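You operate a simulated robot arm through the tools that you are given. There is no shell and no other tool. Be economical: measure what you need, move in short steps, check, and stop when the job is done.

Carry out the task below with a simulated robot arm. There is one attempt and no reset: what you move stays moved.

## Task
Save RUN 035 from the files page to the MON stick, then lay the stick on the notebook.

It is judged by the outcome, as a careful person would: the job done as asked, and still so three seconds after it is handed in. It fails if anything else is knocked over, pushed out of place, dropped, spilled or broken.

## Robot
A 7-joint arm with a two-finger parallel gripper on a trunk, on a base that drives. Base frame: it is fixed to the floor where the robot stands at the start and does not move with it; the origin is under the middle of the robot, x ahead of it, y to its left, z up. Units: mm, degrees, N and s.
With the tool pointing down near the work surface it reaches from about 200 to 740 mm from the robot's upright axis, wherever it stands. Its first joint turns from -166.0 to 166.0 degrees. Places, roughly: computer [700, -300, 1100]; computer power button [500, -200, 1000]; eject button [400, -200, 1200]; keyboard enter key [300, -700, 900]; keyboard new key [400, -700, 900]; keyboard print key [400, -700, 900]; keyboard rinse key [400, -700, 900]; keyboard run key [500, -600, 900]; keyboard stop key [500, -600, 900]; monitor power button [500, -800, 1000]; mouse wheel [0, -900, 900]; notebook [0, -1250, 1000]; printer power button [800, -100, 900]; resume button [800, -100, 900]. Payload 1.57 kg.
The tool frame sits at the grasp point between the pads (the TCP): z along the fingers, y along the line on which they close. The tips reach 30 mm beyond it. Largest opening 110 mm; finger width 24, thickness 12; the body of the gripper, 48 by 112 mm, starts 78 mm behind the TCP.
Orientation is told as [roll, pitch, yaw] about the base's x, y, z axes, in that order, counted from this pose: with the fingers straight down and closing along the base's y, the tool's x points along the base's -x, its y along +y and its z along -z.

## Interface
- The arm moves only by the tool apply_moves. Its argument "increments" is a list of rows, each a list of 7 numbers: the shift along the base's x, y, z in mm, then the turn, a rotation vector about the base's x, y, z in degrees, then the finger opening in mm, from 0 to 110. In form: [[dx, dy, dz, rx, ry, rz, hand], ...]. A call has 1 to 12 rows; each row is the pose to reach, as a shift and turn from the pose commanded when the call began. Each row takes 0.2 s and may step no farther than 50 mm and 8.6 degrees from the row before; otherwise, or with a gripper value out of range, the whole call is refused. A pose out of reach is approached as far as the arm can. The call stops where the force on the tool passes 40 N (or 10 N more than at its start, if that is more) or the arm is blocked; 0.2 s more then pass. The fingers move at their own pace (about 45 mm/s each) and stop on an object; they squeeze with about 38 N. The grip force told is the motor's: it shows also when the fingers shut on nothing. Time passes only in rows, and 0.2 s behind the last, so rows that repeat a pose let the fingers close. It gives the time, the measured TCP pose, the force on the tool (base axes), the opening and the grip force at its end, in the units of the frame above (readings bear some noise), with the torque about the TCP (base axes, N m) and any sound that the robot's microphone picked up.
- Cameras (640 x 400 px; columns grow to the right, rows downward): "scene" is now at [-8.5, 86.3, 1583.8]; the picture's right is [-0.81, -0.59, 0.00], its down [-0.40, 0.54, -0.74] and it looks along [0.44, -0.59, -0.68] (base axes); focal length 270 px, centre (320, 200). "wrist" rides on the gripper at [70, 16, -141] in the tool frame; the picture's right is [-0.23, 0.97, 0.00], its down [-0.86, -0.20, -0.48] and it looks along [-0.47, -0.11, 0.88] (tool axes); focal length 222 px, centre (320, 200). There is no depth. A picture from a camera that has moved, and an enlarged one, comes with that camera's place and axes in the base frame and with its lens.
- snapshot(camera): a new picture of that camera. No time passes.
- lift_body(by): slides the trunk up (or, below 0, down) by that many mm; the arm and the scene camera ride with it, the base frame stays. It gives what a move gives, with no picture.
- base_move(legs): drives the robot by 1 to 6 legs, each [ahead, turn to the left] in mm and degrees, along the robot's own axes; the way and the turn of a leg run together, so that a leg with both is an arc; at most 1500 mm and 180 degrees a leg. The arm and the cameras ride along, it lands a little off, and it stops where it bumps. It gives what a move gives.
- turn_head(pan, tilt): turns the head with the scene camera to pan (to the left, within 155 degrees either way) and tilt (down, from -29 to 69), counted from straight ahead of the robot. It gives what a move gives.
- inspect(camera, box): a new picture of the part [left, top, right, bottom] of that camera's present view, enlarged. No time passes.
- sign_off(): hands the job in; it is judged then, once.

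Go step by step. Nothing tells you exact positions but the pictures and the camera data: compare them with the known pose of the tool, close in by small moves and look again before you grip or let go. The budget is 120 turns and 82 pictures, counting those below and the enlarged ones. Unless the task says otherwise, let go and move clear before handing in, and close with one line.

The tools are called after "Request:" by a JSON object that holds its "api" and its "payload". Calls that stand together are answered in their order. apply_moves: Moves the arm, as the interface text tells. Its arguments: {"type":"object","properties":{"increments":{"type":"array"}},"required":["increments"]} The other tools are called the same way: lift_body (by) slides the trunk up or down; base_move (legs) drives the base; turn_head (pan, tilt) turns the head that bears the scene camera; snapshot (camera) takes a picture; inspect (camera, box) takes an enlarged picture of a part of a camera's view; sign_off () hands the job in.

At the start:

```text
clock: 0.0
eef_pos: [85.8, -400.2, 1207.7]
ee_rot: [-0.1, -0.1, 0.0]
wrist_force: [0.0, 0.3, 0.0]
torque: [0.0, 0.02, 0.01]
width: 110.1
grip_force: 0.1
trunk travel left (down, up): [-516.0, 74.0]
robot x, y, heading: [1.0, -1.9, -0.2]
head pan, tilt: [-53.7, 42.5]
```

scene: 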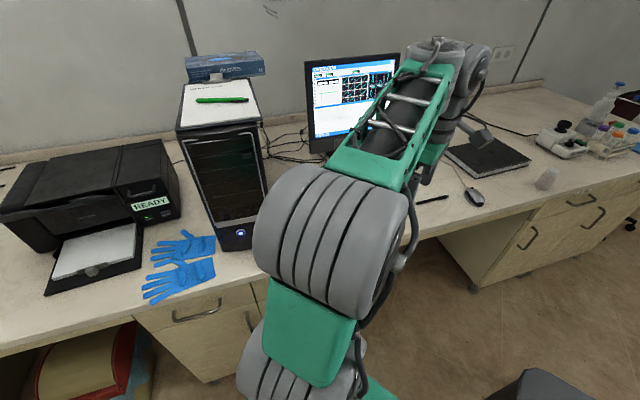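
wrist: 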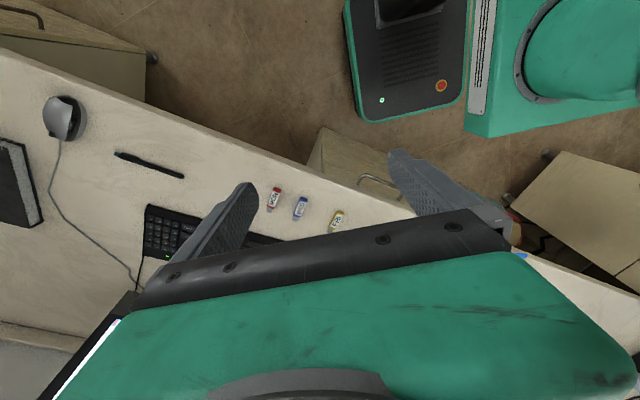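

I see a desk with a printer, computer, monitor, keyboard, mouse and three small sticks (red, blue, yellow) near the front edge of the desk. I'll enlarge the sticks, the monitor and the computer to read them.

Request:
{"api": "inspect", "payload": {"camera": "wrist", "box": [240, 170, 368, 250]}}

Request:
{"api": "inspect", "payload": {"camera": "scene", "box": [290, 40, 418, 160]}}

Request:
{"api": "inspect", "payload": {"camera": "scene", "box": [160, 70, 290, 260]}}

```text
5.00 times, centred on (304, 210) of wrist
camera zoom: at [15.4, -381.5, 1349.9], right [0.23, 0.97, 0.0], down [0.86, -0.2, 0.48], along [0.47, -0.11, -0.88], focal length 1111 px, centre (400, 150)
```

zoom: 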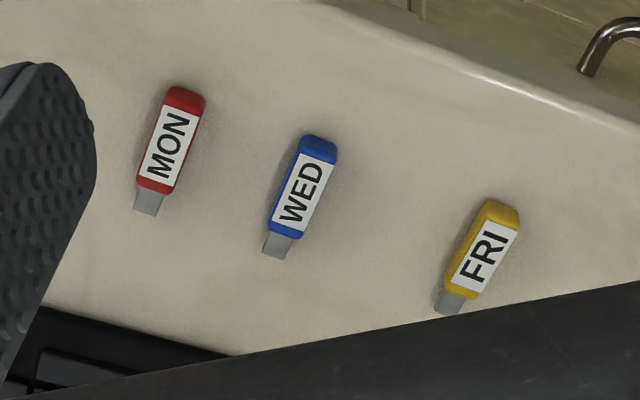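

```text
3.33 times, centred on (354, 100) of scene
camera zoom: at [-8.5, 86.3, 1583.8], right [-0.81, -0.59, 0.0], down [-0.4, 0.54, -0.74], along [0.44, -0.59, -0.68], focal length 899 px, centre (207, 533)
```

zoom: 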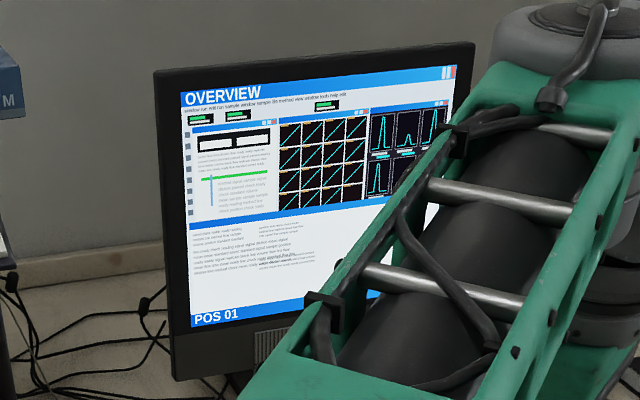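

```text
2.11 times, centred on (225, 165) of scene
camera zoom: at [-8.5, 86.3, 1583.8], right [-0.81, -0.59, 0.0], down [-0.4, 0.54, -0.74], along [0.44, -0.59, -0.68], focal length 568 px, centre (520, 274)
```

zoom: 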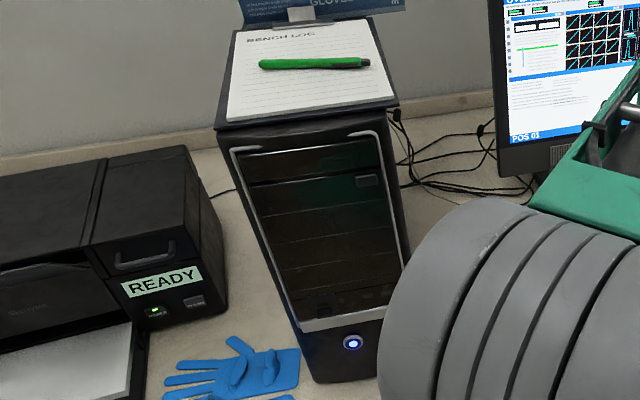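

The red stick is MON, the screen shows OVERVIEW, and the arm hides the keyboard. I'll swing the arm to the right, away from the view, and look again.

Request:
{"api": "apply_moves", "payload": {"increments": [[-35, -20, 0, 0, 0, 0, 110], [-75, -40, 0, 0, 0, 0, 110], [-115, -60, 0, 0, 0, 0, 110], [-155, -80, 0, 0, 0, 0, 110], [-195, -95, 0, 0, 0, 0, 110], [-235, -105, 0, 0, 0, 0, 110], [-275, -110, 0, 0, 0, 0, 110], [-315, -115, 0, 0, 0, 0, 110]]}}

Request:
{"api": "snapshot", "payload": {"camera": "scene"}}

Request:
{"api": "snapshot", "payload": {"camera": "wrist"}}

```text
clock: 1.8
eef_pos: [-230.8, -514.2, 1206.2]
ee_rot: [0.0, -0.1, 0.0]
wrist_force: [-0.3, -0.1, 0.2]
torque: [0.02, -0.02, 0.0]
width: 110.1
grip_force: 0.0
trunk travel left (down, up): [-516.0, 74.0]
robot x, y, heading: [0.8, 1.9, -0.2]
head pan, tilt: [-53.7, 42.5]
```

```text
76 pictures are left
camera scene: at [-9.2, 85.5, 1583.9], right [-0.81, -0.59, 0.0], down [-0.4, 0.54, -0.74], along [0.44, -0.59, -0.68], focal length 270 px, centre (320, 200)
```

scene: 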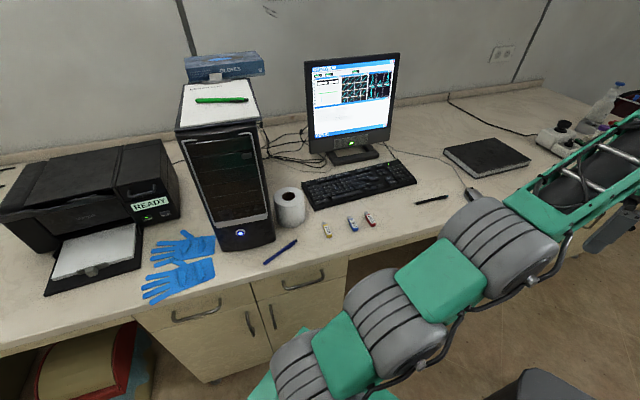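

```text
75 pictures are left
camera wrist: at [-300.9, -497.0, 1347.4], right [0.23, 0.97, 0.0], down [0.86, -0.2, 0.48], along [0.47, -0.11, -0.88], focal length 222 px, centre (320, 200)
```

wrist: 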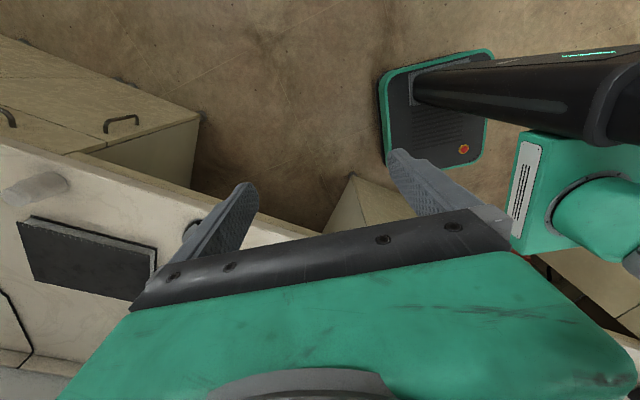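

Request:
{"api": "inspect", "payload": {"camera": "scene", "box": [290, 145, 430, 235]}}

Request:
{"api": "inspect", "payload": {"camera": "scene", "box": [300, 45, 410, 165]}}

Request:
{"api": "inspect", "payload": {"camera": "scene", "box": [170, 120, 310, 260]}}

```text
4.44 times, centred on (360, 190) of scene
camera zoom: at [-9.2, 85.5, 1583.9], right [-0.81, -0.59, 0.0], down [-0.4, 0.54, -0.74], along [0.44, -0.59, -0.68], focal length 1199 px, centre (142, 244)
```

zoom: 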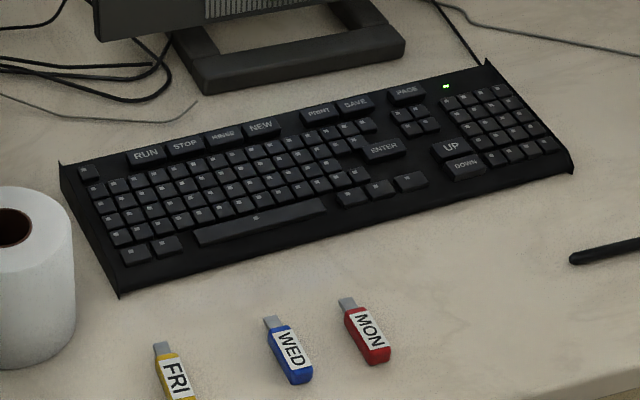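

```text
3.33 times, centred on (355, 105) of scene
camera zoom: at [-9.2, 85.5, 1583.9], right [-0.81, -0.59, 0.0], down [-0.4, 0.54, -0.74], along [0.44, -0.59, -0.68], focal length 899 px, centre (203, 517)
```

zoom: 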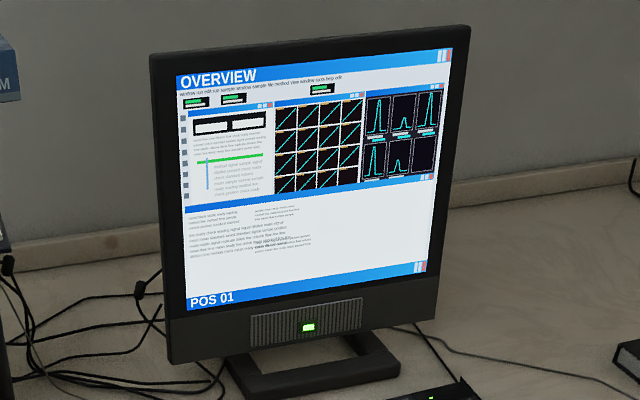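

```text
2.86 times, centred on (240, 190) of scene
camera zoom: at [-9.2, 85.5, 1583.9], right [-0.81, -0.59, 0.0], down [-0.4, 0.54, -0.74], along [0.44, -0.59, -0.68], focal length 771 px, centre (549, 229)
```

zoom: 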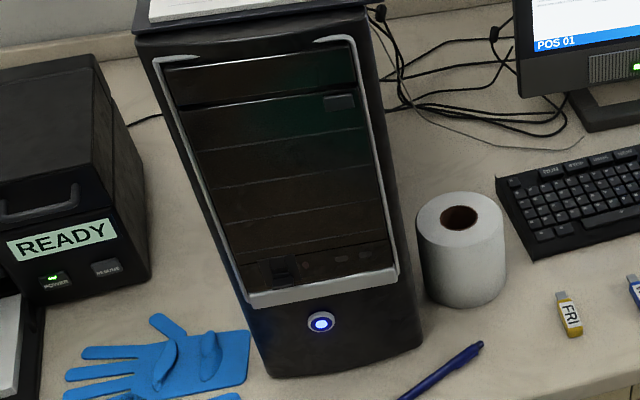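

The keyboard has RUN, STOP, RINSE, NEW, PRINT, SAVE, PAGE, ENTER, UP and DOWN keys, and the computer's lower front panel seems to hold a USB port. I'll enlarge the port and the sticks.

Request:
{"api": "inspect", "payload": {"camera": "scene", "box": [210, 200, 258, 230]}}

Request:
{"api": "inspect", "payload": {"camera": "scene", "box": [356, 200, 388, 230]}}

```text
13.33 times, centred on (234, 215) of scene
camera zoom: at [-9.2, 85.5, 1583.9], right [-0.81, -0.59, 0.0], down [-0.4, 0.54, -0.74], along [0.44, -0.59, -0.68], focal length 3596 px, centre (1467, 0)
```

zoom: 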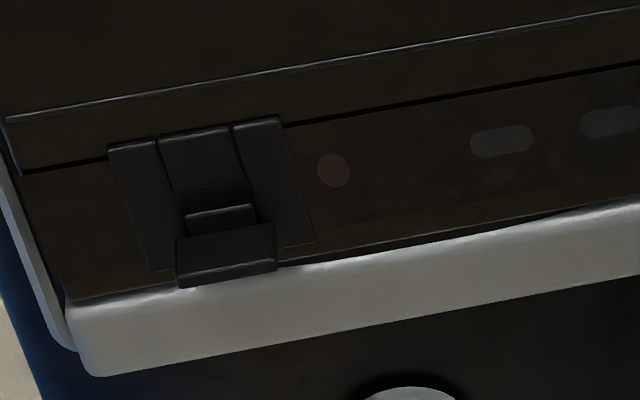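

```text
13.33 times, centred on (372, 215) of scene
camera zoom: at [-9.2, 85.5, 1583.9], right [-0.81, -0.59, 0.0], down [-0.4, 0.54, -0.74], along [0.44, -0.59, -0.68], focal length 3596 px, centre (-373, 0)
```

zoom: 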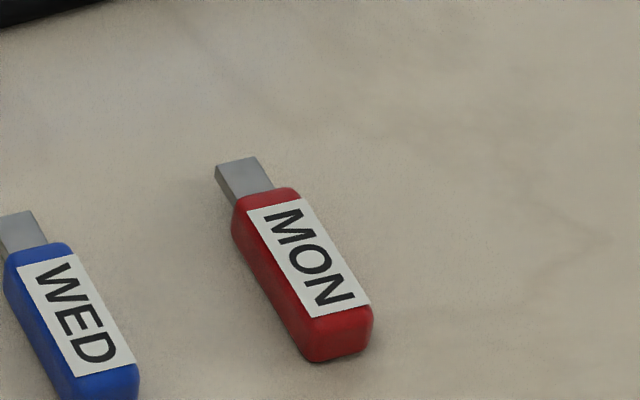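

The port looks like a small housing with side cheeks and a lip. I'll lower the trunk to see its front squarely.

Request:
{"api": "lift_body", "payload": {"by": -240}}

Request:
{"api": "turn_head", "payload": {"pan": -30, "tilt": 28}}

Request:
{"api": "snapshot", "payload": {"camera": "scene"}}

```text
clock: 4.3
eef_pos: [-230.2, -515.4, 964.9]
ee_rot: [0.0, -0.1, 0.0]
wrist_force: [0.6, -0.2, -0.6]
torque: [0.0, -0.02, -0.03]
width: 110.0
grip_force: 0.1
trunk travel left (down, up): [-276.0, 314.0]
robot x, y, heading: [-1.5, 1.9, -0.2]
head pan, tilt: [-53.7, 42.5]
```

```text
clock: 5.2
eef_pos: [-231.2, -514.7, 966.0]
ee_rot: [0.0, -0.1, 0.1]
wrist_force: [-0.2, -0.9, 0.6]
torque: [0.03, 0.0, 0.03]
width: 110.0
grip_force: 0.0
trunk travel left (down, up): [-276.0, 314.0]
robot x, y, heading: [0.9, -1.0, 0.3]
head pan, tilt: [-30.0, 28.0]
```

```text
69 pictures are left
camera scene: at [21.0, 107.6, 1365.9], right [-0.5, -0.87, 0.0], down [-0.41, 0.24, -0.88], along [0.76, -0.44, -0.47], focal length 270 px, centre (320, 200)
```

scene: 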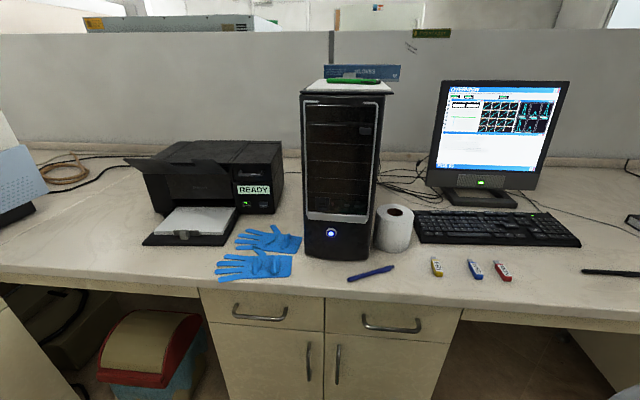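

Request:
{"api": "inspect", "payload": {"camera": "scene", "box": [300, 195, 372, 240]}}

Request:
{"api": "inspect", "payload": {"camera": "scene", "box": [310, 205, 330, 220]}}

Request:
{"api": "inspect", "payload": {"camera": "scene", "box": [424, 252, 520, 292]}}

```text
8.89 times, centred on (336, 218) of scene
camera zoom: at [21.0, 107.6, 1365.9], right [-0.5, -0.87, 0.0], down [-0.41, 0.24, -0.88], along [0.76, -0.44, -0.47], focal length 2397 px, centre (178, 44)
```

zoom: 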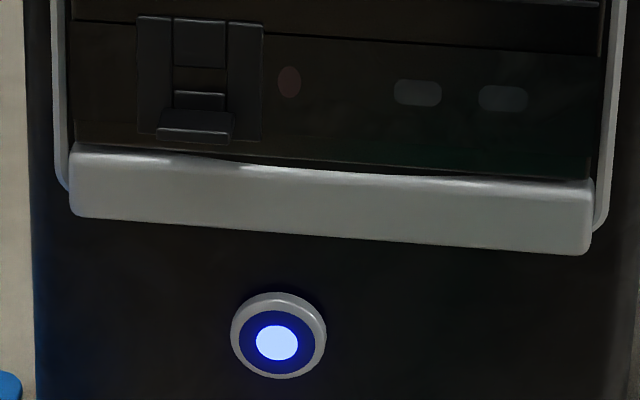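

```text
16.00 times, centred on (320, 212) of scene
camera zoom: at [21.0, 107.6, 1365.9], right [-0.5, -0.87, 0.0], down [-0.41, 0.24, -0.88], along [0.76, -0.44, -0.47], focal length 4315 px, centre (320, 0)
```

zoom: 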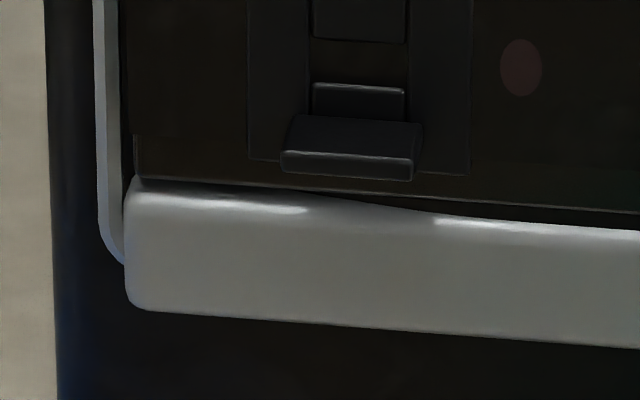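

```text
6.67 times, centred on (472, 272) of scene
camera zoom: at [21.0, 107.6, 1365.9], right [-0.5, -0.87, 0.0], down [-0.41, 0.24, -0.88], along [0.76, -0.44, -0.47], focal length 1798 px, centre (-693, -280)
```

zoom: 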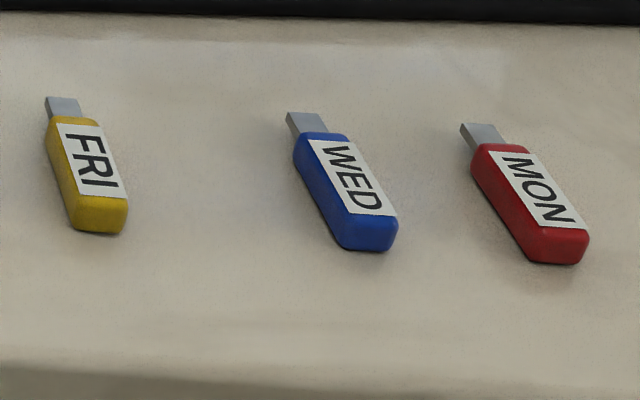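

The port is roughly at (500, -176, 1060), facing azimuth about -38°, and the MON stick lies at about (235, -549, 882) with its plug already pointing that way. I'll raise the trunk a bit, then bring the hand over the stick, yawed -38° and leaned back.

Request:
{"api": "lift_body", "payload": {"by": 160}}

Request:
{"api": "apply_moves", "payload": {"increments": [[43, 0, 0, 0, 0, -5, 110], [86, 0, 0, 0, 0, -10, 110], [129, 0, 0, 0, 0, -15, 90], [172, 0, 0, 0, 0, -20, 70], [215, 0, -20, 0, 0, -25, 50], [258, 0, -40, 0, 0, -30, 50], [301, 0, -50, 0, 0, -35, 50], [344, 0, -60, 0, 0, -38, 50], [385, 0, -70, 0, 0, -38, 50], [410, 0, -80, 0, 0, -38, 50]]}}

Request:
{"api": "apply_moves", "payload": {"increments": [[0, 0, 0, -5.1, -6.6, 0, 50], [0, 0, 0, -10.2, -13.1, 0, 50], [0, 0, 0, -15.4, -19.7, 0, 50]]}}

Request:
{"api": "snapshot", "payload": {"camera": "wrist"}}

```text
clock: 7.0
eef_pos: [-229.2, -514.0, 1125.7]
ee_rot: [0.1, 0.0, 0.0]
wrist_force: [1.4, -0.1, 0.4]
torque: [-0.01, -0.02, 0.01]
width: 110.1
grip_force: 0.0
trunk travel left (down, up): [-436.0, 154.0]
robot x, y, heading: [-3.3, -2.4, -0.2]
head pan, tilt: [-30.0, 28.0]
```

```text
clock: 9.2
eef_pos: [181.0, -512.5, 1046.9]
ee_rot: [0.0, 0.0, -38.0]
wrist_force: [-0.1, -0.6, -0.1]
torque: [-0.04, 0.0, -0.01]
width: 49.8
grip_force: 0.1
trunk travel left (down, up): [-436.0, 154.0]
robot x, y, heading: [0.4, 0.6, -0.1]
head pan, tilt: [-30.0, 28.0]
```

```text
clock: 10.0
eef_pos: [180.8, -514.0, 1045.9]
ee_rot: [0.0, -25.1, -37.9]
wrist_force: [0.3, 0.1, -0.9]
torque: [0.0, 0.02, 0.04]
width: 49.9
grip_force: 0.2
trunk travel left (down, up): [-436.0, 154.0]
robot x, y, heading: [-0.9, 0.6, -0.1]
head pan, tilt: [-30.0, 28.0]
```

```text
65 pictures are left
camera wrist: at [93.2, -423.7, 1145.5], right [0.76, 0.64, 0.1], down [0.33, -0.51, 0.8], along [0.56, -0.57, -0.6], focal length 222 px, centre (320, 200)
```

wrist: 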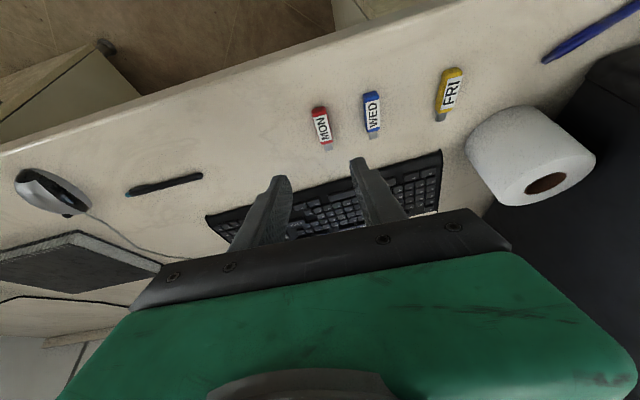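

The hand hovers behind and above the sticks, which the wrist camera sees well. I'll enlarge to measure the MON stick.

Request:
{"api": "inspect", "payload": {"camera": "wrist", "box": [290, 80, 402, 160]}}

```text
5.00 times, centred on (346, 120) of wrist
camera zoom: at [93.2, -423.7, 1145.5], right [0.76, 0.64, 0.1], down [0.33, -0.51, 0.8], along [0.56, -0.57, -0.6], focal length 1111 px, centre (190, 600)
```

zoom: 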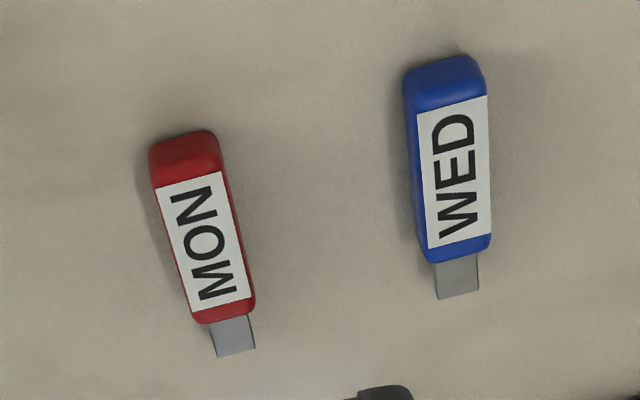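

The MON stick body is centred at about (234, -545), with its axis at -37.5°, matching the hand. I'll move over and descend to just above the desk with the fingers open 40.

Request:
{"api": "apply_moves", "payload": {"increments": [[23, -13, -30, 0, 0, 0, 40], [46, -25.5, -60, 0, 0, 0, 40], [46, -25.5, -95, 0, 0, 0, 40], [46, -25.5, -118, 0, 0, 0, 40]]}}

Request:
{"api": "inspect", "payload": {"camera": "wrist", "box": [240, 110, 400, 240]}}

```text
clock: 11.0
eef_pos: [226.5, -540.1, 928.2]
ee_rot: [0.0, -24.9, -38.0]
wrist_force: [-0.2, 0.6, -0.1]
torque: [0.01, 0.0, -0.02]
width: 39.7
grip_force: 0.0
trunk travel left (down, up): [-436.0, 154.0]
robot x, y, heading: [-1.7, 3.8, -0.2]
head pan, tilt: [-30.0, 28.0]
```

```text
3.08 times, centred on (320, 175) of wrist
camera zoom: at [139.5, -450.1, 1027.6], right [0.76, 0.64, 0.1], down [0.33, -0.51, 0.8], along [0.56, -0.57, -0.6], focal length 684 px, centre (320, 277)
```

zoom: 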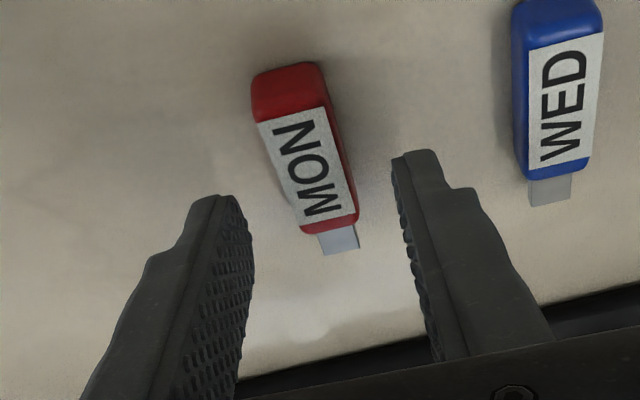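

The fingers straddle MON and clear WED. I'll descend to the grasp height.

Request:
{"api": "apply_moves", "payload": {"increments": [[0, 0, -8, 0, 0, 0, 40], [0, 0, -13, 0, 0, 0, 40], [0, 0, -17, 0, 0, 0, 40]]}}

Request:
{"api": "inspect", "payload": {"camera": "wrist", "box": [240, 110, 400, 240]}}

```text
clock: 11.8
eef_pos: [226.2, -538.7, 911.9]
ee_rot: [-0.1, -25.1, -38.0]
wrist_force: [0.9, -0.8, 4.1]
torque: [0.04, -0.06, 0.0]
width: 40.3
grip_force: 0.3
trunk travel left (down, up): [-436.0, 154.0]
robot x, y, heading: [-1.3, -1.0, -0.2]
head pan, tilt: [-30.0, 28.0]
```

```text
3.08 times, centred on (320, 175) of wrist
camera zoom: at [139.2, -449.6, 1011.1], right [0.76, 0.64, 0.1], down [0.33, -0.51, 0.8], along [0.56, -0.58, -0.6], focal length 684 px, centre (320, 277)
```

zoom: 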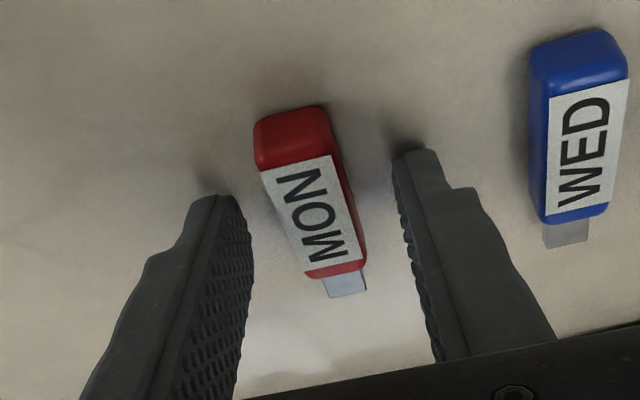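

The tips touch the desk lightly. I'll lift 1 mm and close on the stick.

Request:
{"api": "apply_moves", "payload": {"increments": [[0, 0, 1, 0, 0, 0, 40], [0, 0, 1, 0, 0, 0, 10], [0, 0, 1, 0, 0, 0, 0], [0, 0, 1, 0, 0, 0, 0], [0, 0, 1, 0, 0, 0, 0], [0, 0, 1, 0, 0, 0, 0]]}}

Request:
{"api": "apply_moves", "payload": {"increments": [[0, 0, 20, 0, 0, 0, 0], [0, 0, 50, 0, 0, 0, 0]]}}

Request:
{"api": "inspect", "payload": {"camera": "wrist", "box": [240, 110, 400, 240]}}

```text
clock: 13.2
eef_pos: [226.5, -540.5, 912.3]
ee_rot: [0.0, -25.0, -38.1]
wrist_force: [-0.2, 1.2, -0.5]
torque: [0.0, -0.01, 0.03]
width: 17.6
grip_force: 32.0
trunk travel left (down, up): [-436.0, 154.0]
robot x, y, heading: [-2.9, 0.2, -0.3]
head pan, tilt: [-30.0, 28.0]
```

```text
clock: 13.8
eef_pos: [225.9, -538.6, 961.5]
ee_rot: [-0.1, -25.0, -38.0]
wrist_force: [0.4, 0.4, 1.1]
torque: [-0.02, 0.0, -0.03]
width: 17.6
grip_force: 32.2
trunk travel left (down, up): [-436.0, 154.0]
robot x, y, heading: [-1.7, -0.5, 0.2]
head pan, tilt: [-30.0, 28.0]
```

```text
3.08 times, centred on (320, 175) of wrist
camera zoom: at [139.0, -449.0, 1060.7], right [0.76, 0.64, 0.1], down [0.33, -0.51, 0.8], along [0.56, -0.57, -0.6], focal length 684 px, centre (320, 277)
```

zoom: 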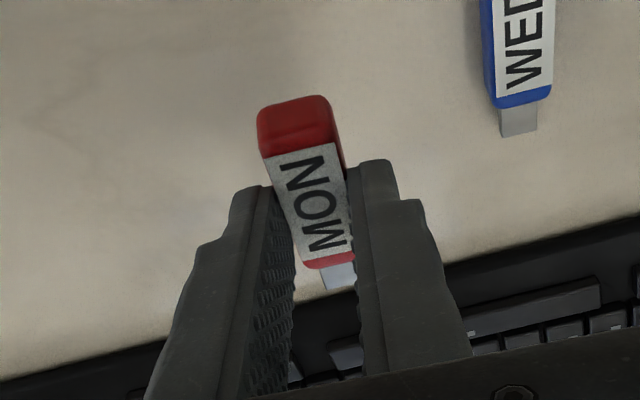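

MON is gripped squarely (17.6 mm wide), plug pointing forward. I'll raise it and carry it to a spot about 40 mm in front of the port.

Request:
{"api": "apply_moves", "payload": {"increments": [[0, 0, 45, 0, 0, 0, 0], [0, 0, 90, 0, 0, 0, 0], [10, 25, 128, 0, 0, 0, 0], [30, 65, 128, 0, 0, 0, 0], [50, 108, 128, 0, 0, 0, 0], [72, 150, 128, 0, 0, 0, 0], [95, 192, 128, 0, 0, 0, 0], [118, 234, 128, 0, 0, 0, 0], [140, 276, 128, 0, 0, 0, 0], [160, 318, 128, 0, 0, 0, 0], [180, 360, 128, 0, 0, 0, 0], [195, 400, 128, 0, 0, 0, 0]]}}

Request:
{"api": "snapshot", "payload": {"camera": "wrist"}}

Request:
{"api": "snapshot", "payload": {"camera": "scene"}}

```text
clock: 16.4
eef_pos: [420.2, -139.1, 1090.8]
ee_rot: [0.0, -25.1, -38.1]
wrist_force: [0.7, -0.8, 0.0]
torque: [0.01, -0.02, -0.03]
width: 17.4
grip_force: 31.9
trunk travel left (down, up): [-436.0, 154.0]
robot x, y, heading: [0.9, 3.6, 0.1]
head pan, tilt: [-30.0, 28.0]
```

```text
60 pictures are left
camera wrist: at [332.8, -49.2, 1189.8], right [0.76, 0.64, 0.1], down [0.33, -0.51, 0.79], along [0.56, -0.57, -0.6], focal length 222 px, centre (320, 200)
```

wrist: 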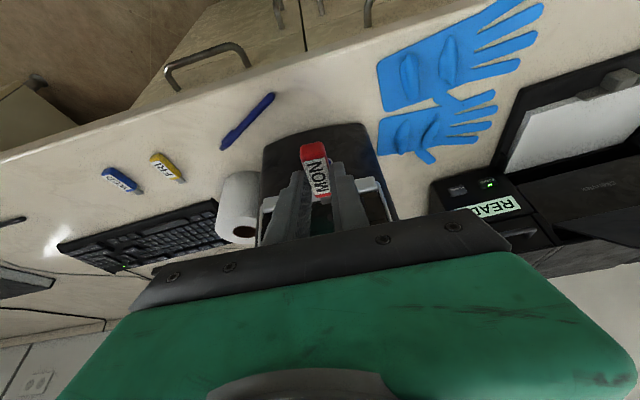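

```text
59 pictures are left
camera scene: at [21.3, 107.9, 1525.9], right [-0.5, -0.87, 0.0], down [-0.41, 0.23, -0.88], along [0.76, -0.44, -0.47], focal length 270 px, centre (320, 200)
```

scene: 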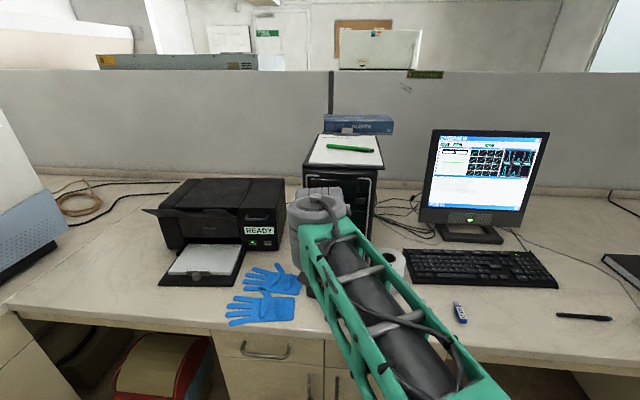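

Request:
{"api": "inspect", "payload": {"camera": "wrist", "box": [280, 130, 400, 235]}}

```text
3.81 times, centred on (340, 182) of wrist
camera zoom: at [332.8, -49.2, 1189.8], right [0.76, 0.64, 0.1], down [0.33, -0.51, 0.79], along [0.56, -0.57, -0.6], focal length 846 px, centre (244, 267)
```

zoom: 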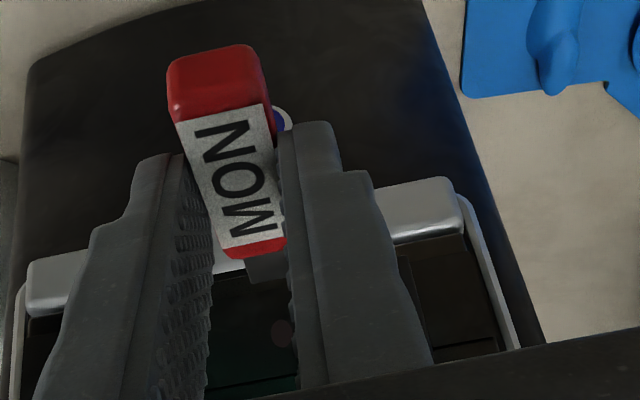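

The stick is about 19 mm too far to the right of the port, as my step fell short. I'll shift left and slightly back and look again.

Request:
{"api": "apply_moves", "payload": {"increments": [[3.8, 21.2, 0, 0, 0, 0, 0], [3.8, 21.2, 0, 0, 0, 0, 0]]}}

Request:
{"api": "inspect", "payload": {"camera": "wrist", "box": [280, 140, 376, 235]}}

```text
clock: 17.0
eef_pos: [424.5, -119.4, 1091.3]
ee_rot: [0.0, -24.9, -38.0]
wrist_force: [0.2, 0.5, -0.8]
torque: [-0.03, 0.0, 0.02]
width: 17.2
grip_force: 32.2
trunk travel left (down, up): [-436.0, 154.0]
robot x, y, heading: [-1.7, 2.8, 0.0]
head pan, tilt: [-30.0, 28.0]
```

```text
4.21 times, centred on (328, 188) of wrist
camera zoom: at [337.4, -28.3, 1190.1], right [0.76, 0.64, 0.1], down [0.33, -0.51, 0.8], along [0.56, -0.57, -0.6], focal length 935 px, centre (286, 253)
```

zoom: 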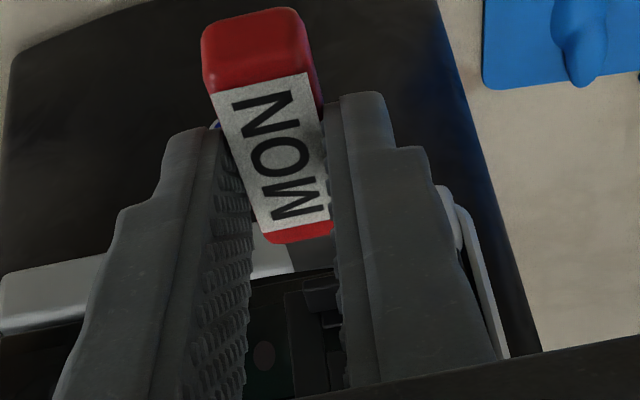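

The port's cheek and sill now show behind the plug. I'll enlarge that gap.

Request:
{"api": "inspect", "payload": {"camera": "wrist", "box": [306, 186, 346, 230]}}

```text
9.09 times, centred on (326, 208) of wrist
camera zoom: at [337.4, -28.3, 1190.1], right [0.76, 0.64, 0.1], down [0.33, -0.51, 0.8], along [0.56, -0.57, -0.6], focal length 2019 px, centre (266, 127)
```

zoom: 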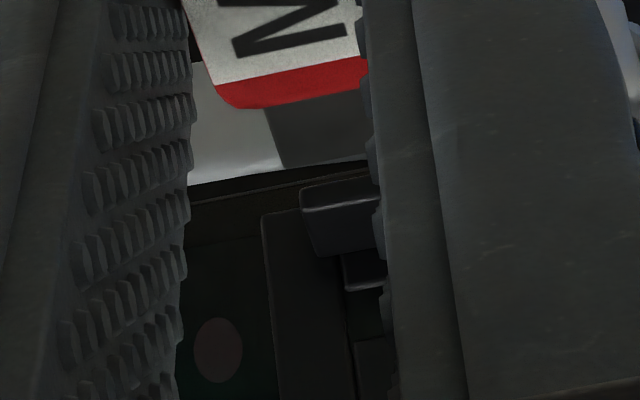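

I estimate the hole about 40 mm ahead of the plug, 2–3 mm to the left and about 5 mm lower. I'll close about half of that gap and look again.

Request:
{"api": "apply_moves", "payload": {"increments": [[9, -6, -4, 0, 0, 0, 0], [18.8, -11.6, -4, 0, 0, 0, 0], [18.8, -11.6, -4, 0, 0, 0, 0]]}}

Request:
{"api": "inspect", "payload": {"camera": "wrist", "box": [306, 186, 346, 226]}}

Request:
{"api": "inspect", "payload": {"camera": "scene", "box": [290, 170, 390, 290]}}

```text
clock: 17.8
eef_pos: [443.9, -128.5, 1086.8]
ee_rot: [0.0, -25.0, -38.0]
wrist_force: [0.4, -0.6, -0.4]
torque: [0.0, 0.0, 0.0]
width: 17.6
grip_force: 32.0
trunk travel left (down, up): [-436.0, 154.0]
robot x, y, heading: [0.5, -3.1, 0.0]
head pan, tilt: [-30.0, 28.0]
```

```text
10.00 times, centred on (326, 206) of wrist
camera zoom: at [356.6, -39.4, 1185.3], right [0.76, 0.64, 0.1], down [0.33, -0.51, 0.8], along [0.56, -0.57, -0.6], focal length 2221 px, centre (260, 140)
```

zoom: 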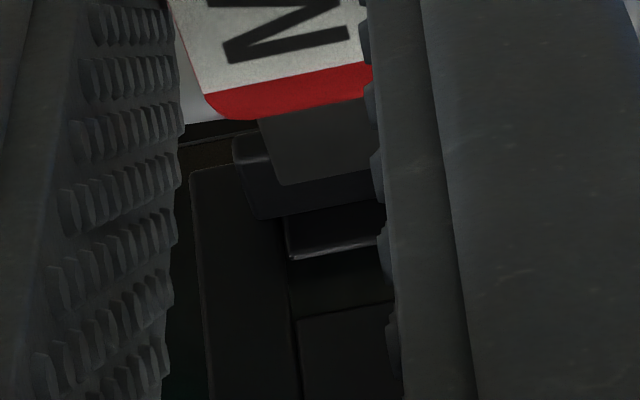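

```text
3.33 times, centred on (340, 230) of scene
camera zoom: at [21.3, 107.8, 1525.9], right [-0.5, -0.87, 0.0], down [-0.41, 0.23, -0.88], along [0.76, -0.44, -0.47], focal length 899 px, centre (253, 100)
```

zoom: 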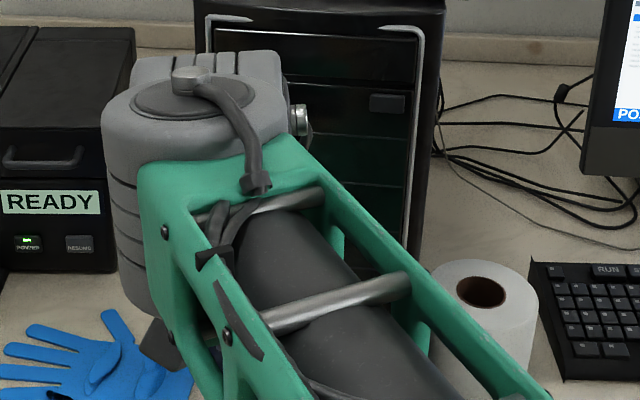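

The plug is heading into the opening, roughly 19 mm out, and looks about 1.5 mm too far left. I'll correct that and advance 9 mm more.

Request:
{"api": "apply_moves", "payload": {"increments": [[-0.9, -1.2, 0, 0, 0, 0, 0], [6.2, -6.7, 0, 0, 0, 0, 0], [6.2, -6.7, 0, 0, 0, 0, 0]]}}

Request:
{"api": "inspect", "payload": {"camera": "wrist", "box": [306, 186, 346, 226]}}

```text
clock: 18.6
eef_pos: [450.7, -135.8, 1085.6]
ee_rot: [0.0, -25.0, -38.0]
wrist_force: [0.2, 0.2, -0.1]
torque: [0.0, 0.03, -0.01]
width: 17.4
grip_force: 32.1
trunk travel left (down, up): [-436.0, 154.0]
robot x, y, heading: [-0.1, -0.3, -0.0]
head pan, tilt: [-30.0, 28.0]
```

```text
10.00 times, centred on (326, 206) of wrist
camera zoom: at [362.6, -46.5, 1184.9], right [0.76, 0.64, 0.1], down [0.33, -0.51, 0.8], along [0.56, -0.57, -0.6], focal length 2221 px, centre (260, 140)
```

zoom: 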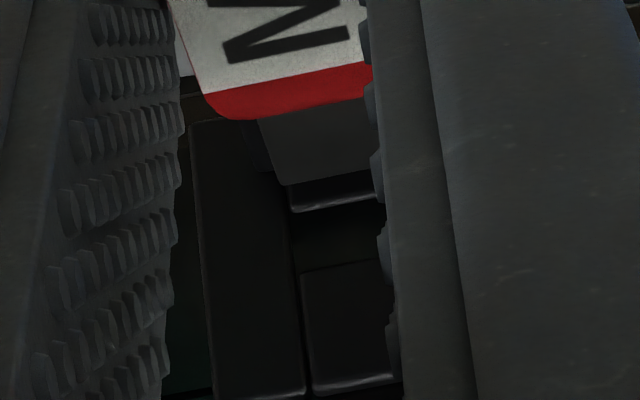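

The depth to the hole is still uncertain from this narrow view. I'll back off and look past each side of the fingers to triangulate it with a wide baseline.

Request:
{"api": "apply_moves", "payload": {"increments": [[-23.6, 18.5, 0, 0, 0, 0, 0], [-43.6, -7, 0, 0, 0, 0, 0], [-63.7, -32.7, 0, 0, 0, 0, 0], [-63.7, -32.7, 0, 0, 0, 0, 0]]}}

Request:
{"api": "inspect", "payload": {"camera": "wrist", "box": [350, 170, 430, 230]}}

Request:
{"api": "apply_moves", "payload": {"increments": [[20, 25.6, 0, 0, 0, 0, 0], [40, 51.2, 0, 0, 0, 0, 0], [60, 76.8, 0, 0, 0, 0, 0], [80.1, 102.4, 0, 0, 0, 0, 0], [80.1, 102.4, 0, 0, 0, 0, 0]]}}

Request:
{"api": "inspect", "payload": {"camera": "wrist", "box": [220, 170, 300, 230]}}

```text
clock: 19.6
eef_pos: [385.3, -169.1, 1085.3]
ee_rot: [-0.1, -25.0, -38.0]
wrist_force: [1.1, -0.2, 0.8]
torque: [-0.01, 0.0, 0.01]
width: 17.6
grip_force: 32.3
trunk travel left (down, up): [-436.0, 154.0]
robot x, y, heading: [2.2, -1.4, 0.1]
head pan, tilt: [-30.0, 28.0]
```

```text
6.67 times, centred on (390, 200) of wrist
camera zoom: at [298.5, -80.7, 1185.0], right [0.76, 0.64, 0.1], down [0.33, -0.51, 0.8], along [0.56, -0.57, -0.6], focal length 1481 px, centre (-147, 200)
```

zoom: 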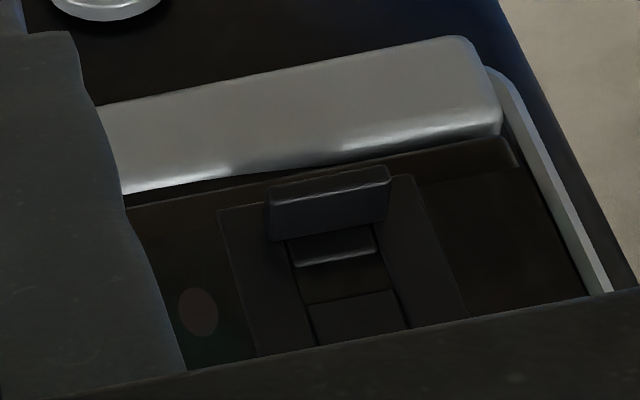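

```text
clock: 20.8
eef_pos: [466.8, -66.7, 1087.0]
ee_rot: [0.1, -25.0, -38.0]
wrist_force: [0.5, -0.3, 0.0]
torque: [-0.02, -0.01, -0.03]
width: 17.1
grip_force: 32.6
trunk travel left (down, up): [-436.0, 154.0]
robot x, y, heading: [-1.6, -0.4, 0.0]
head pan, tilt: [-30.0, 28.0]
```

```text
6.67 times, centred on (260, 200) of wrist
camera zoom: at [379.7, 23.1, 1186.0], right [0.76, 0.64, 0.1], down [0.33, -0.51, 0.8], along [0.56, -0.57, -0.6], focal length 1481 px, centre (720, 200)
```

zoom: 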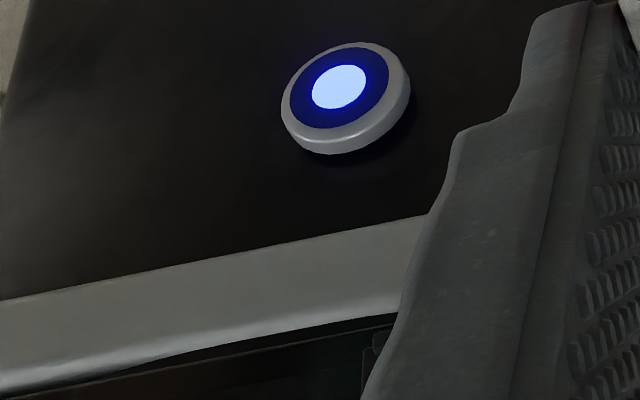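

From the right side the port is clear. From the left I need about 22 mm more.

Request:
{"api": "apply_moves", "payload": {"increments": [[13.6, 17.3, 0, 0, 0, 0, 0], [13.6, 17.3, 0, 0, 0, 0, 0]]}}

Request:
{"api": "inspect", "payload": {"camera": "wrist", "box": [220, 175, 300, 235]}}

```text
clock: 21.4
eef_pos: [480.6, -49.2, 1086.6]
ee_rot: [-0.1, -25.1, -38.1]
wrist_force: [-0.2, -0.3, -0.2]
torque: [0.0, 0.01, -0.01]
width: 17.5
grip_force: 32.2
trunk travel left (down, up): [-436.0, 154.0]
robot x, y, heading: [2.4, 0.5, 0.2]
head pan, tilt: [-30.0, 28.0]
```

```text
6.67 times, centred on (260, 205) of wrist
camera zoom: at [393.5, 40.0, 1185.9], right [0.76, 0.64, 0.1], down [0.33, -0.51, 0.8], along [0.56, -0.57, -0.6], focal length 1481 px, centre (720, 167)
```

zoom: 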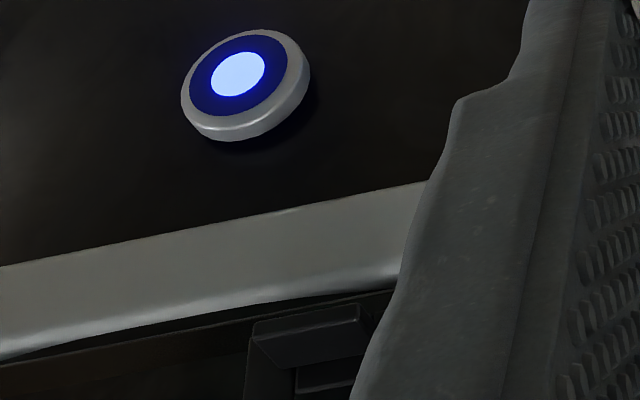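

Triangulation puts the hole centre at about (503, -177, 1056). My earlier lateral line was right, but the stick needs to be about 2 mm lower. I'll return to that line and stop with the plug about 8 mm short.

Request:
{"api": "apply_moves", "payload": {"increments": [[-18, -23, -2, 0, 0, 0, 0], [-36, -46, -2, 0, 0, 0, 0], [-53.6, -68.5, -2, 0, 0, 0, 0], [-41.8, -77.7, -2, 0, 0, 0, 0], [-30, -87, -2, 0, 0, 0, 0], [-23.7, -91.9, -2, 0, 0, 0, 0], [-23.7, -91.9, -2, 0, 0, 0, 0]]}}

Request:
{"api": "inspect", "payload": {"camera": "wrist", "box": [312, 190, 342, 220]}}

```text
clock: 23.0
eef_pos: [456.4, -140.2, 1084.6]
ee_rot: [0.0, -25.0, -38.0]
wrist_force: [0.4, 1.3, -0.1]
torque: [0.03, 0.01, -0.04]
width: 17.6
grip_force: 31.6
trunk travel left (down, up): [-436.0, 154.0]
robot x, y, heading: [1.1, -1.5, -0.2]
head pan, tilt: [-30.0, 28.0]
```

```text
13.33 times, centred on (327, 205) of wrist
camera zoom: at [369.0, -51.0, 1183.1], right [0.76, 0.64, 0.1], down [0.33, -0.51, 0.8], along [0.56, -0.57, -0.6], focal length 2962 px, centre (227, 133)
```

zoom: 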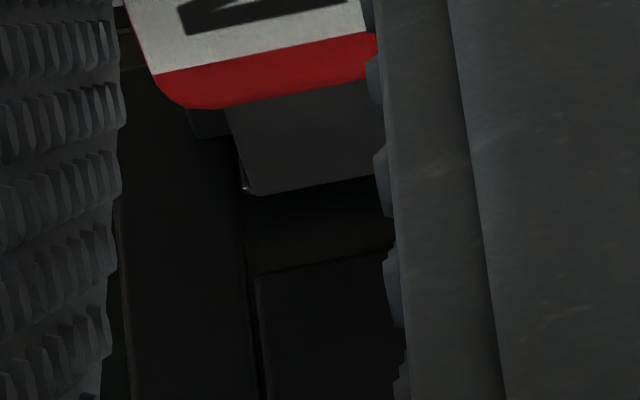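

The plug is lined up: about 1.3 mm clearance on the left edge and 1.8 mm under the top edge. I'll insert in small steps.

Request:
{"api": "apply_moves", "payload": {"increments": [[3.2, -2.5, 0, 0, 0, 0, 0], [6.3, -4.9, 0, 0, 0, 0, 0], [9.5, -7.4, 0, 0, 0, 0, 0], [9.5, -7.4, 0, 0, 0, 0, 0]]}}

Request:
{"api": "inspect", "payload": {"camera": "wrist", "box": [312, 190, 342, 220]}}

```text
clock: 24.0
eef_pos: [466.2, -148.5, 1084.1]
ee_rot: [-0.1, -25.0, -38.0]
wrist_force: [0.2, -0.1, -0.1]
torque: [-0.02, -0.02, 0.0]
width: 17.3
grip_force: 32.3
trunk travel left (down, up): [-436.0, 154.0]
robot x, y, heading: [2.6, 0.5, 0.3]
head pan, tilt: [-30.0, 28.0]
```

```text
13.33 times, centred on (327, 205) of wrist
camera zoom: at [378.7, -59.7, 1183.1], right [0.76, 0.64, 0.1], down [0.33, -0.51, 0.8], along [0.56, -0.57, -0.6], focal length 2962 px, centre (227, 133)
```

zoom: 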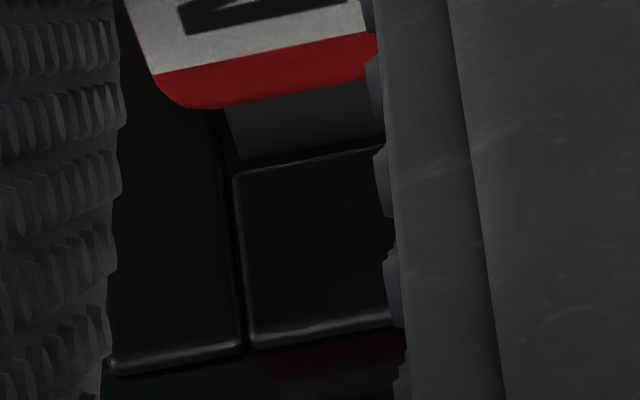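

The plug is sliding under the top block with no resistance. I'll push on until it seats.

Request:
{"api": "apply_moves", "payload": {"increments": [[2.4, -1.8, 0, 0, 0, 0, 0], [4.7, -3.7, 0, 0, 0, 0, 0], [7.1, -5.5, 0, 0, 0, 0, 0], [9.5, -7.4, 0, 0, 0, 0, 0]]}}

Request:
{"api": "inspect", "payload": {"camera": "wrist", "box": [312, 190, 342, 220]}}

Request:
{"api": "inspect", "payload": {"camera": "scene", "box": [415, 120, 555, 240]}}

```text
clock: 25.0
eef_pos: [473.5, -156.3, 1083.5]
ee_rot: [0.0, -24.8, -38.1]
wrist_force: [-7.8, 5.1, 1.5]
torque: [0.14, 0.2, -0.06]
width: 17.4
grip_force: 32.3
trunk travel left (down, up): [-436.0, 154.0]
robot x, y, heading: [1.7, 2.6, -0.2]
head pan, tilt: [-30.0, 28.0]
```

```text
13.33 times, centred on (327, 205) of wrist
camera zoom: at [387.0, -66.2, 1183.0], right [0.76, 0.64, 0.1], down [0.33, -0.51, 0.79], along [0.56, -0.57, -0.6], focal length 2962 px, centre (227, 133)
```

zoom: 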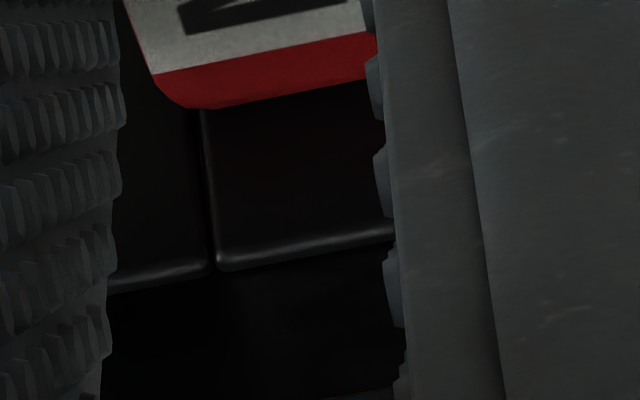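

```text
3.33 times, centred on (485, 180) of scene
camera zoom: at [20.0, 108.6, 1525.9], right [-0.5, -0.87, 0.0], down [-0.41, 0.23, -0.88], along [0.77, -0.44, -0.47], focal length 899 px, centre (-230, 267)
```

zoom: 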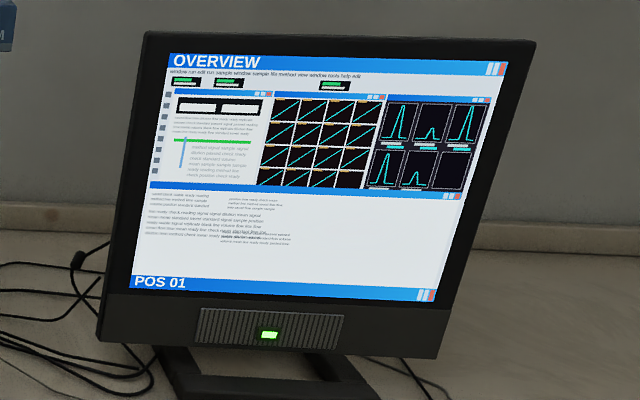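

The stick's body is now up against the port with a light 9 N. I'll push a few more millimetres to seat it firmly.

Request:
{"api": "apply_moves", "payload": {"increments": [[1.2, -0.9, 0, 0, 0, 0, 0], [2.4, -1.8, 0, 0, 0, 0, 0], [2.4, -1.8, 0, 0, 0, 0, 0]]}}

Request:
{"api": "inspect", "payload": {"camera": "scene", "box": [415, 120, 555, 240]}}

```text
clock: 25.8
eef_pos: [473.0, -155.7, 1083.7]
ee_rot: [0.0, -24.9, -37.9]
wrist_force: [-24.3, 17.6, -1.7]
torque: [0.51, 0.74, -0.1]
width: 17.4
grip_force: 32.1
trunk travel left (down, up): [-436.0, 154.0]
robot x, y, heading: [-1.1, 0.9, 0.1]
head pan, tilt: [-30.0, 28.0]
```

```text
3.33 times, centred on (485, 180) of scene
camera zoom: at [17.5, 110.4, 1525.7], right [-0.5, -0.87, 0.0], down [-0.4, 0.23, -0.88], along [0.77, -0.44, -0.47], focal length 899 px, centre (-230, 267)
```

zoom: 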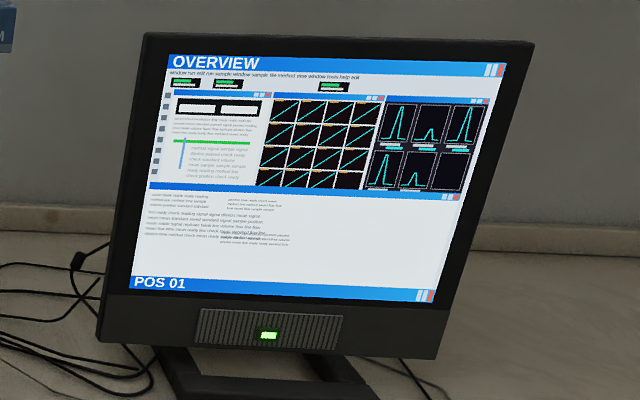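

The stick is stopped solid at 30 N, so it is seated. I'll relax the push, open the fingers and back straight off.

Request:
{"api": "apply_moves", "payload": {"increments": [[-2, 1.6, 0, 0, 0, 0, 0], [-3.4, 2.7, 0, 0, 0, 0, 0], [-3.4, 2.7, 0, 0, 0, 0, 40], [-3.4, 2.7, 0, 0, 0, 0, 40], [-3.4, 2.7, 0, 0, 0, 0, 40]]}}

Request:
{"api": "apply_moves", "payload": {"increments": [[-20, 15.4, 0, 0, 0, 0, 40], [-40, 31, 0, 0, 0, 0, 40], [-70, 54, 0, 0, 0, 0, 40], [-100, 77, 20, 0, 0, 0, 40]]}}

Request:
{"api": "snapshot", "payload": {"camera": "wrist"}}

Request:
{"api": "inspect", "payload": {"camera": "scene", "box": [415, 120, 555, 240]}}

```text
clock: 27.0
eef_pos: [476.1, -156.8, 1083.1]
ee_rot: [0.0, -25.0, -38.0]
wrist_force: [0.0, 1.1, -0.6]
torque: [-0.01, 0.02, -0.01]
width: 40.1
grip_force: 0.1
trunk travel left (down, up): [-436.0, 154.0]
robot x, y, heading: [1.5, 1.2, -0.0]
head pan, tilt: [-30.0, 28.0]
```

```text
clock: 28.0
eef_pos: [372.6, -79.2, 1103.8]
ee_rot: [0.0, -25.0, -38.0]
wrist_force: [-0.3, 0.3, 0.2]
torque: [0.02, 0.02, 0.03]
width: 39.9
grip_force: 0.0
trunk travel left (down, up): [-436.0, 154.0]
robot x, y, heading: [-2.8, -0.6, -0.2]
head pan, tilt: [-30.0, 28.0]
```

```text
44 pictures are left
camera wrist: at [286.1, 10.3, 1202.5], right [0.76, 0.64, 0.1], down [0.33, -0.51, 0.79], along [0.56, -0.57, -0.6], focal length 222 px, centre (320, 200)
```

wrist: 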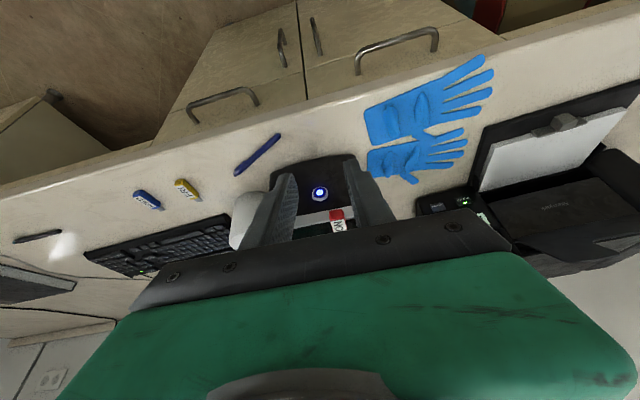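

```text
3.33 times, centred on (485, 180) of scene
camera zoom: at [21.1, 107.9, 1525.9], right [-0.5, -0.87, 0.0], down [-0.41, 0.23, -0.88], along [0.76, -0.44, -0.47], focal length 899 px, centre (-230, 267)
```

zoom: 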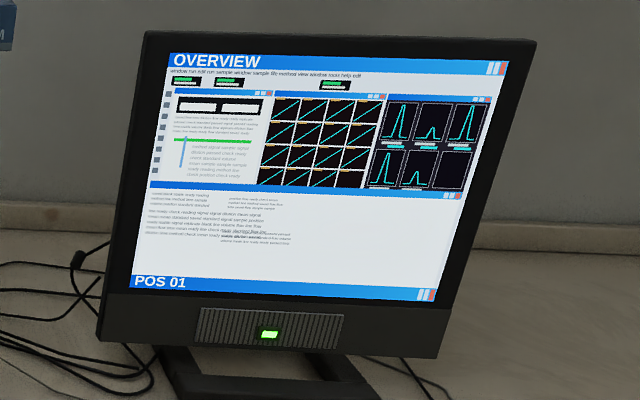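

MON sits in the port. Next I'll drive the base along the desk to stand in front of the keyboard, about 460 mm to the right.

Request:
{"api": "base_move", "payload": {"legs": [[0, -115.5], [461, 0]]}}

Request:
{"api": "turn_head", "payload": {"pan": 75, "tilt": 45}}

Request:
{"api": "snapshot", "payload": {"camera": "scene"}}

```text
clock: 35.5
eef_pos: [-414.1, -732.6, 1103.9]
ee_rot: [0.0, -24.9, -152.0]
wrist_force: [-0.1, 0.7, -0.1]
torque: [-0.04, 0.01, 0.0]
width: 40.2
grip_force: 0.0
trunk travel left (down, up): [-436.0, 154.0]
robot x, y, heading: [-185.3, -424.2, -113.9]
head pan, tilt: [-30.0, 28.0]
```

```text
clock: 37.4
eef_pos: [-414.8, -732.8, 1104.2]
ee_rot: [0.1, -25.1, -152.0]
wrist_force: [-0.2, 0.2, -0.3]
torque: [0.01, -0.01, 0.0]
width: 39.7
grip_force: 0.1
trunk travel left (down, up): [-436.0, 154.0]
robot x, y, heading: [-191.5, -424.5, -114.2]
head pan, tilt: [75.0, 45.0]
```

```text
42 pictures are left
camera scene: at [42.1, -485.6, 1500.2], right [-0.63, -0.78, 0.0], down [-0.55, 0.45, -0.71], along [0.55, -0.45, -0.71], focal length 270 px, centre (320, 200)
```

scene: 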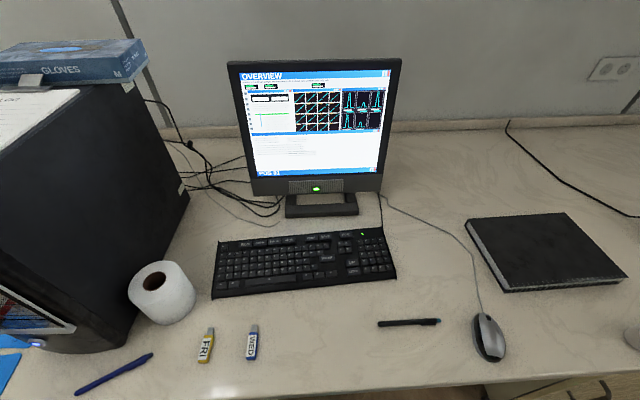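

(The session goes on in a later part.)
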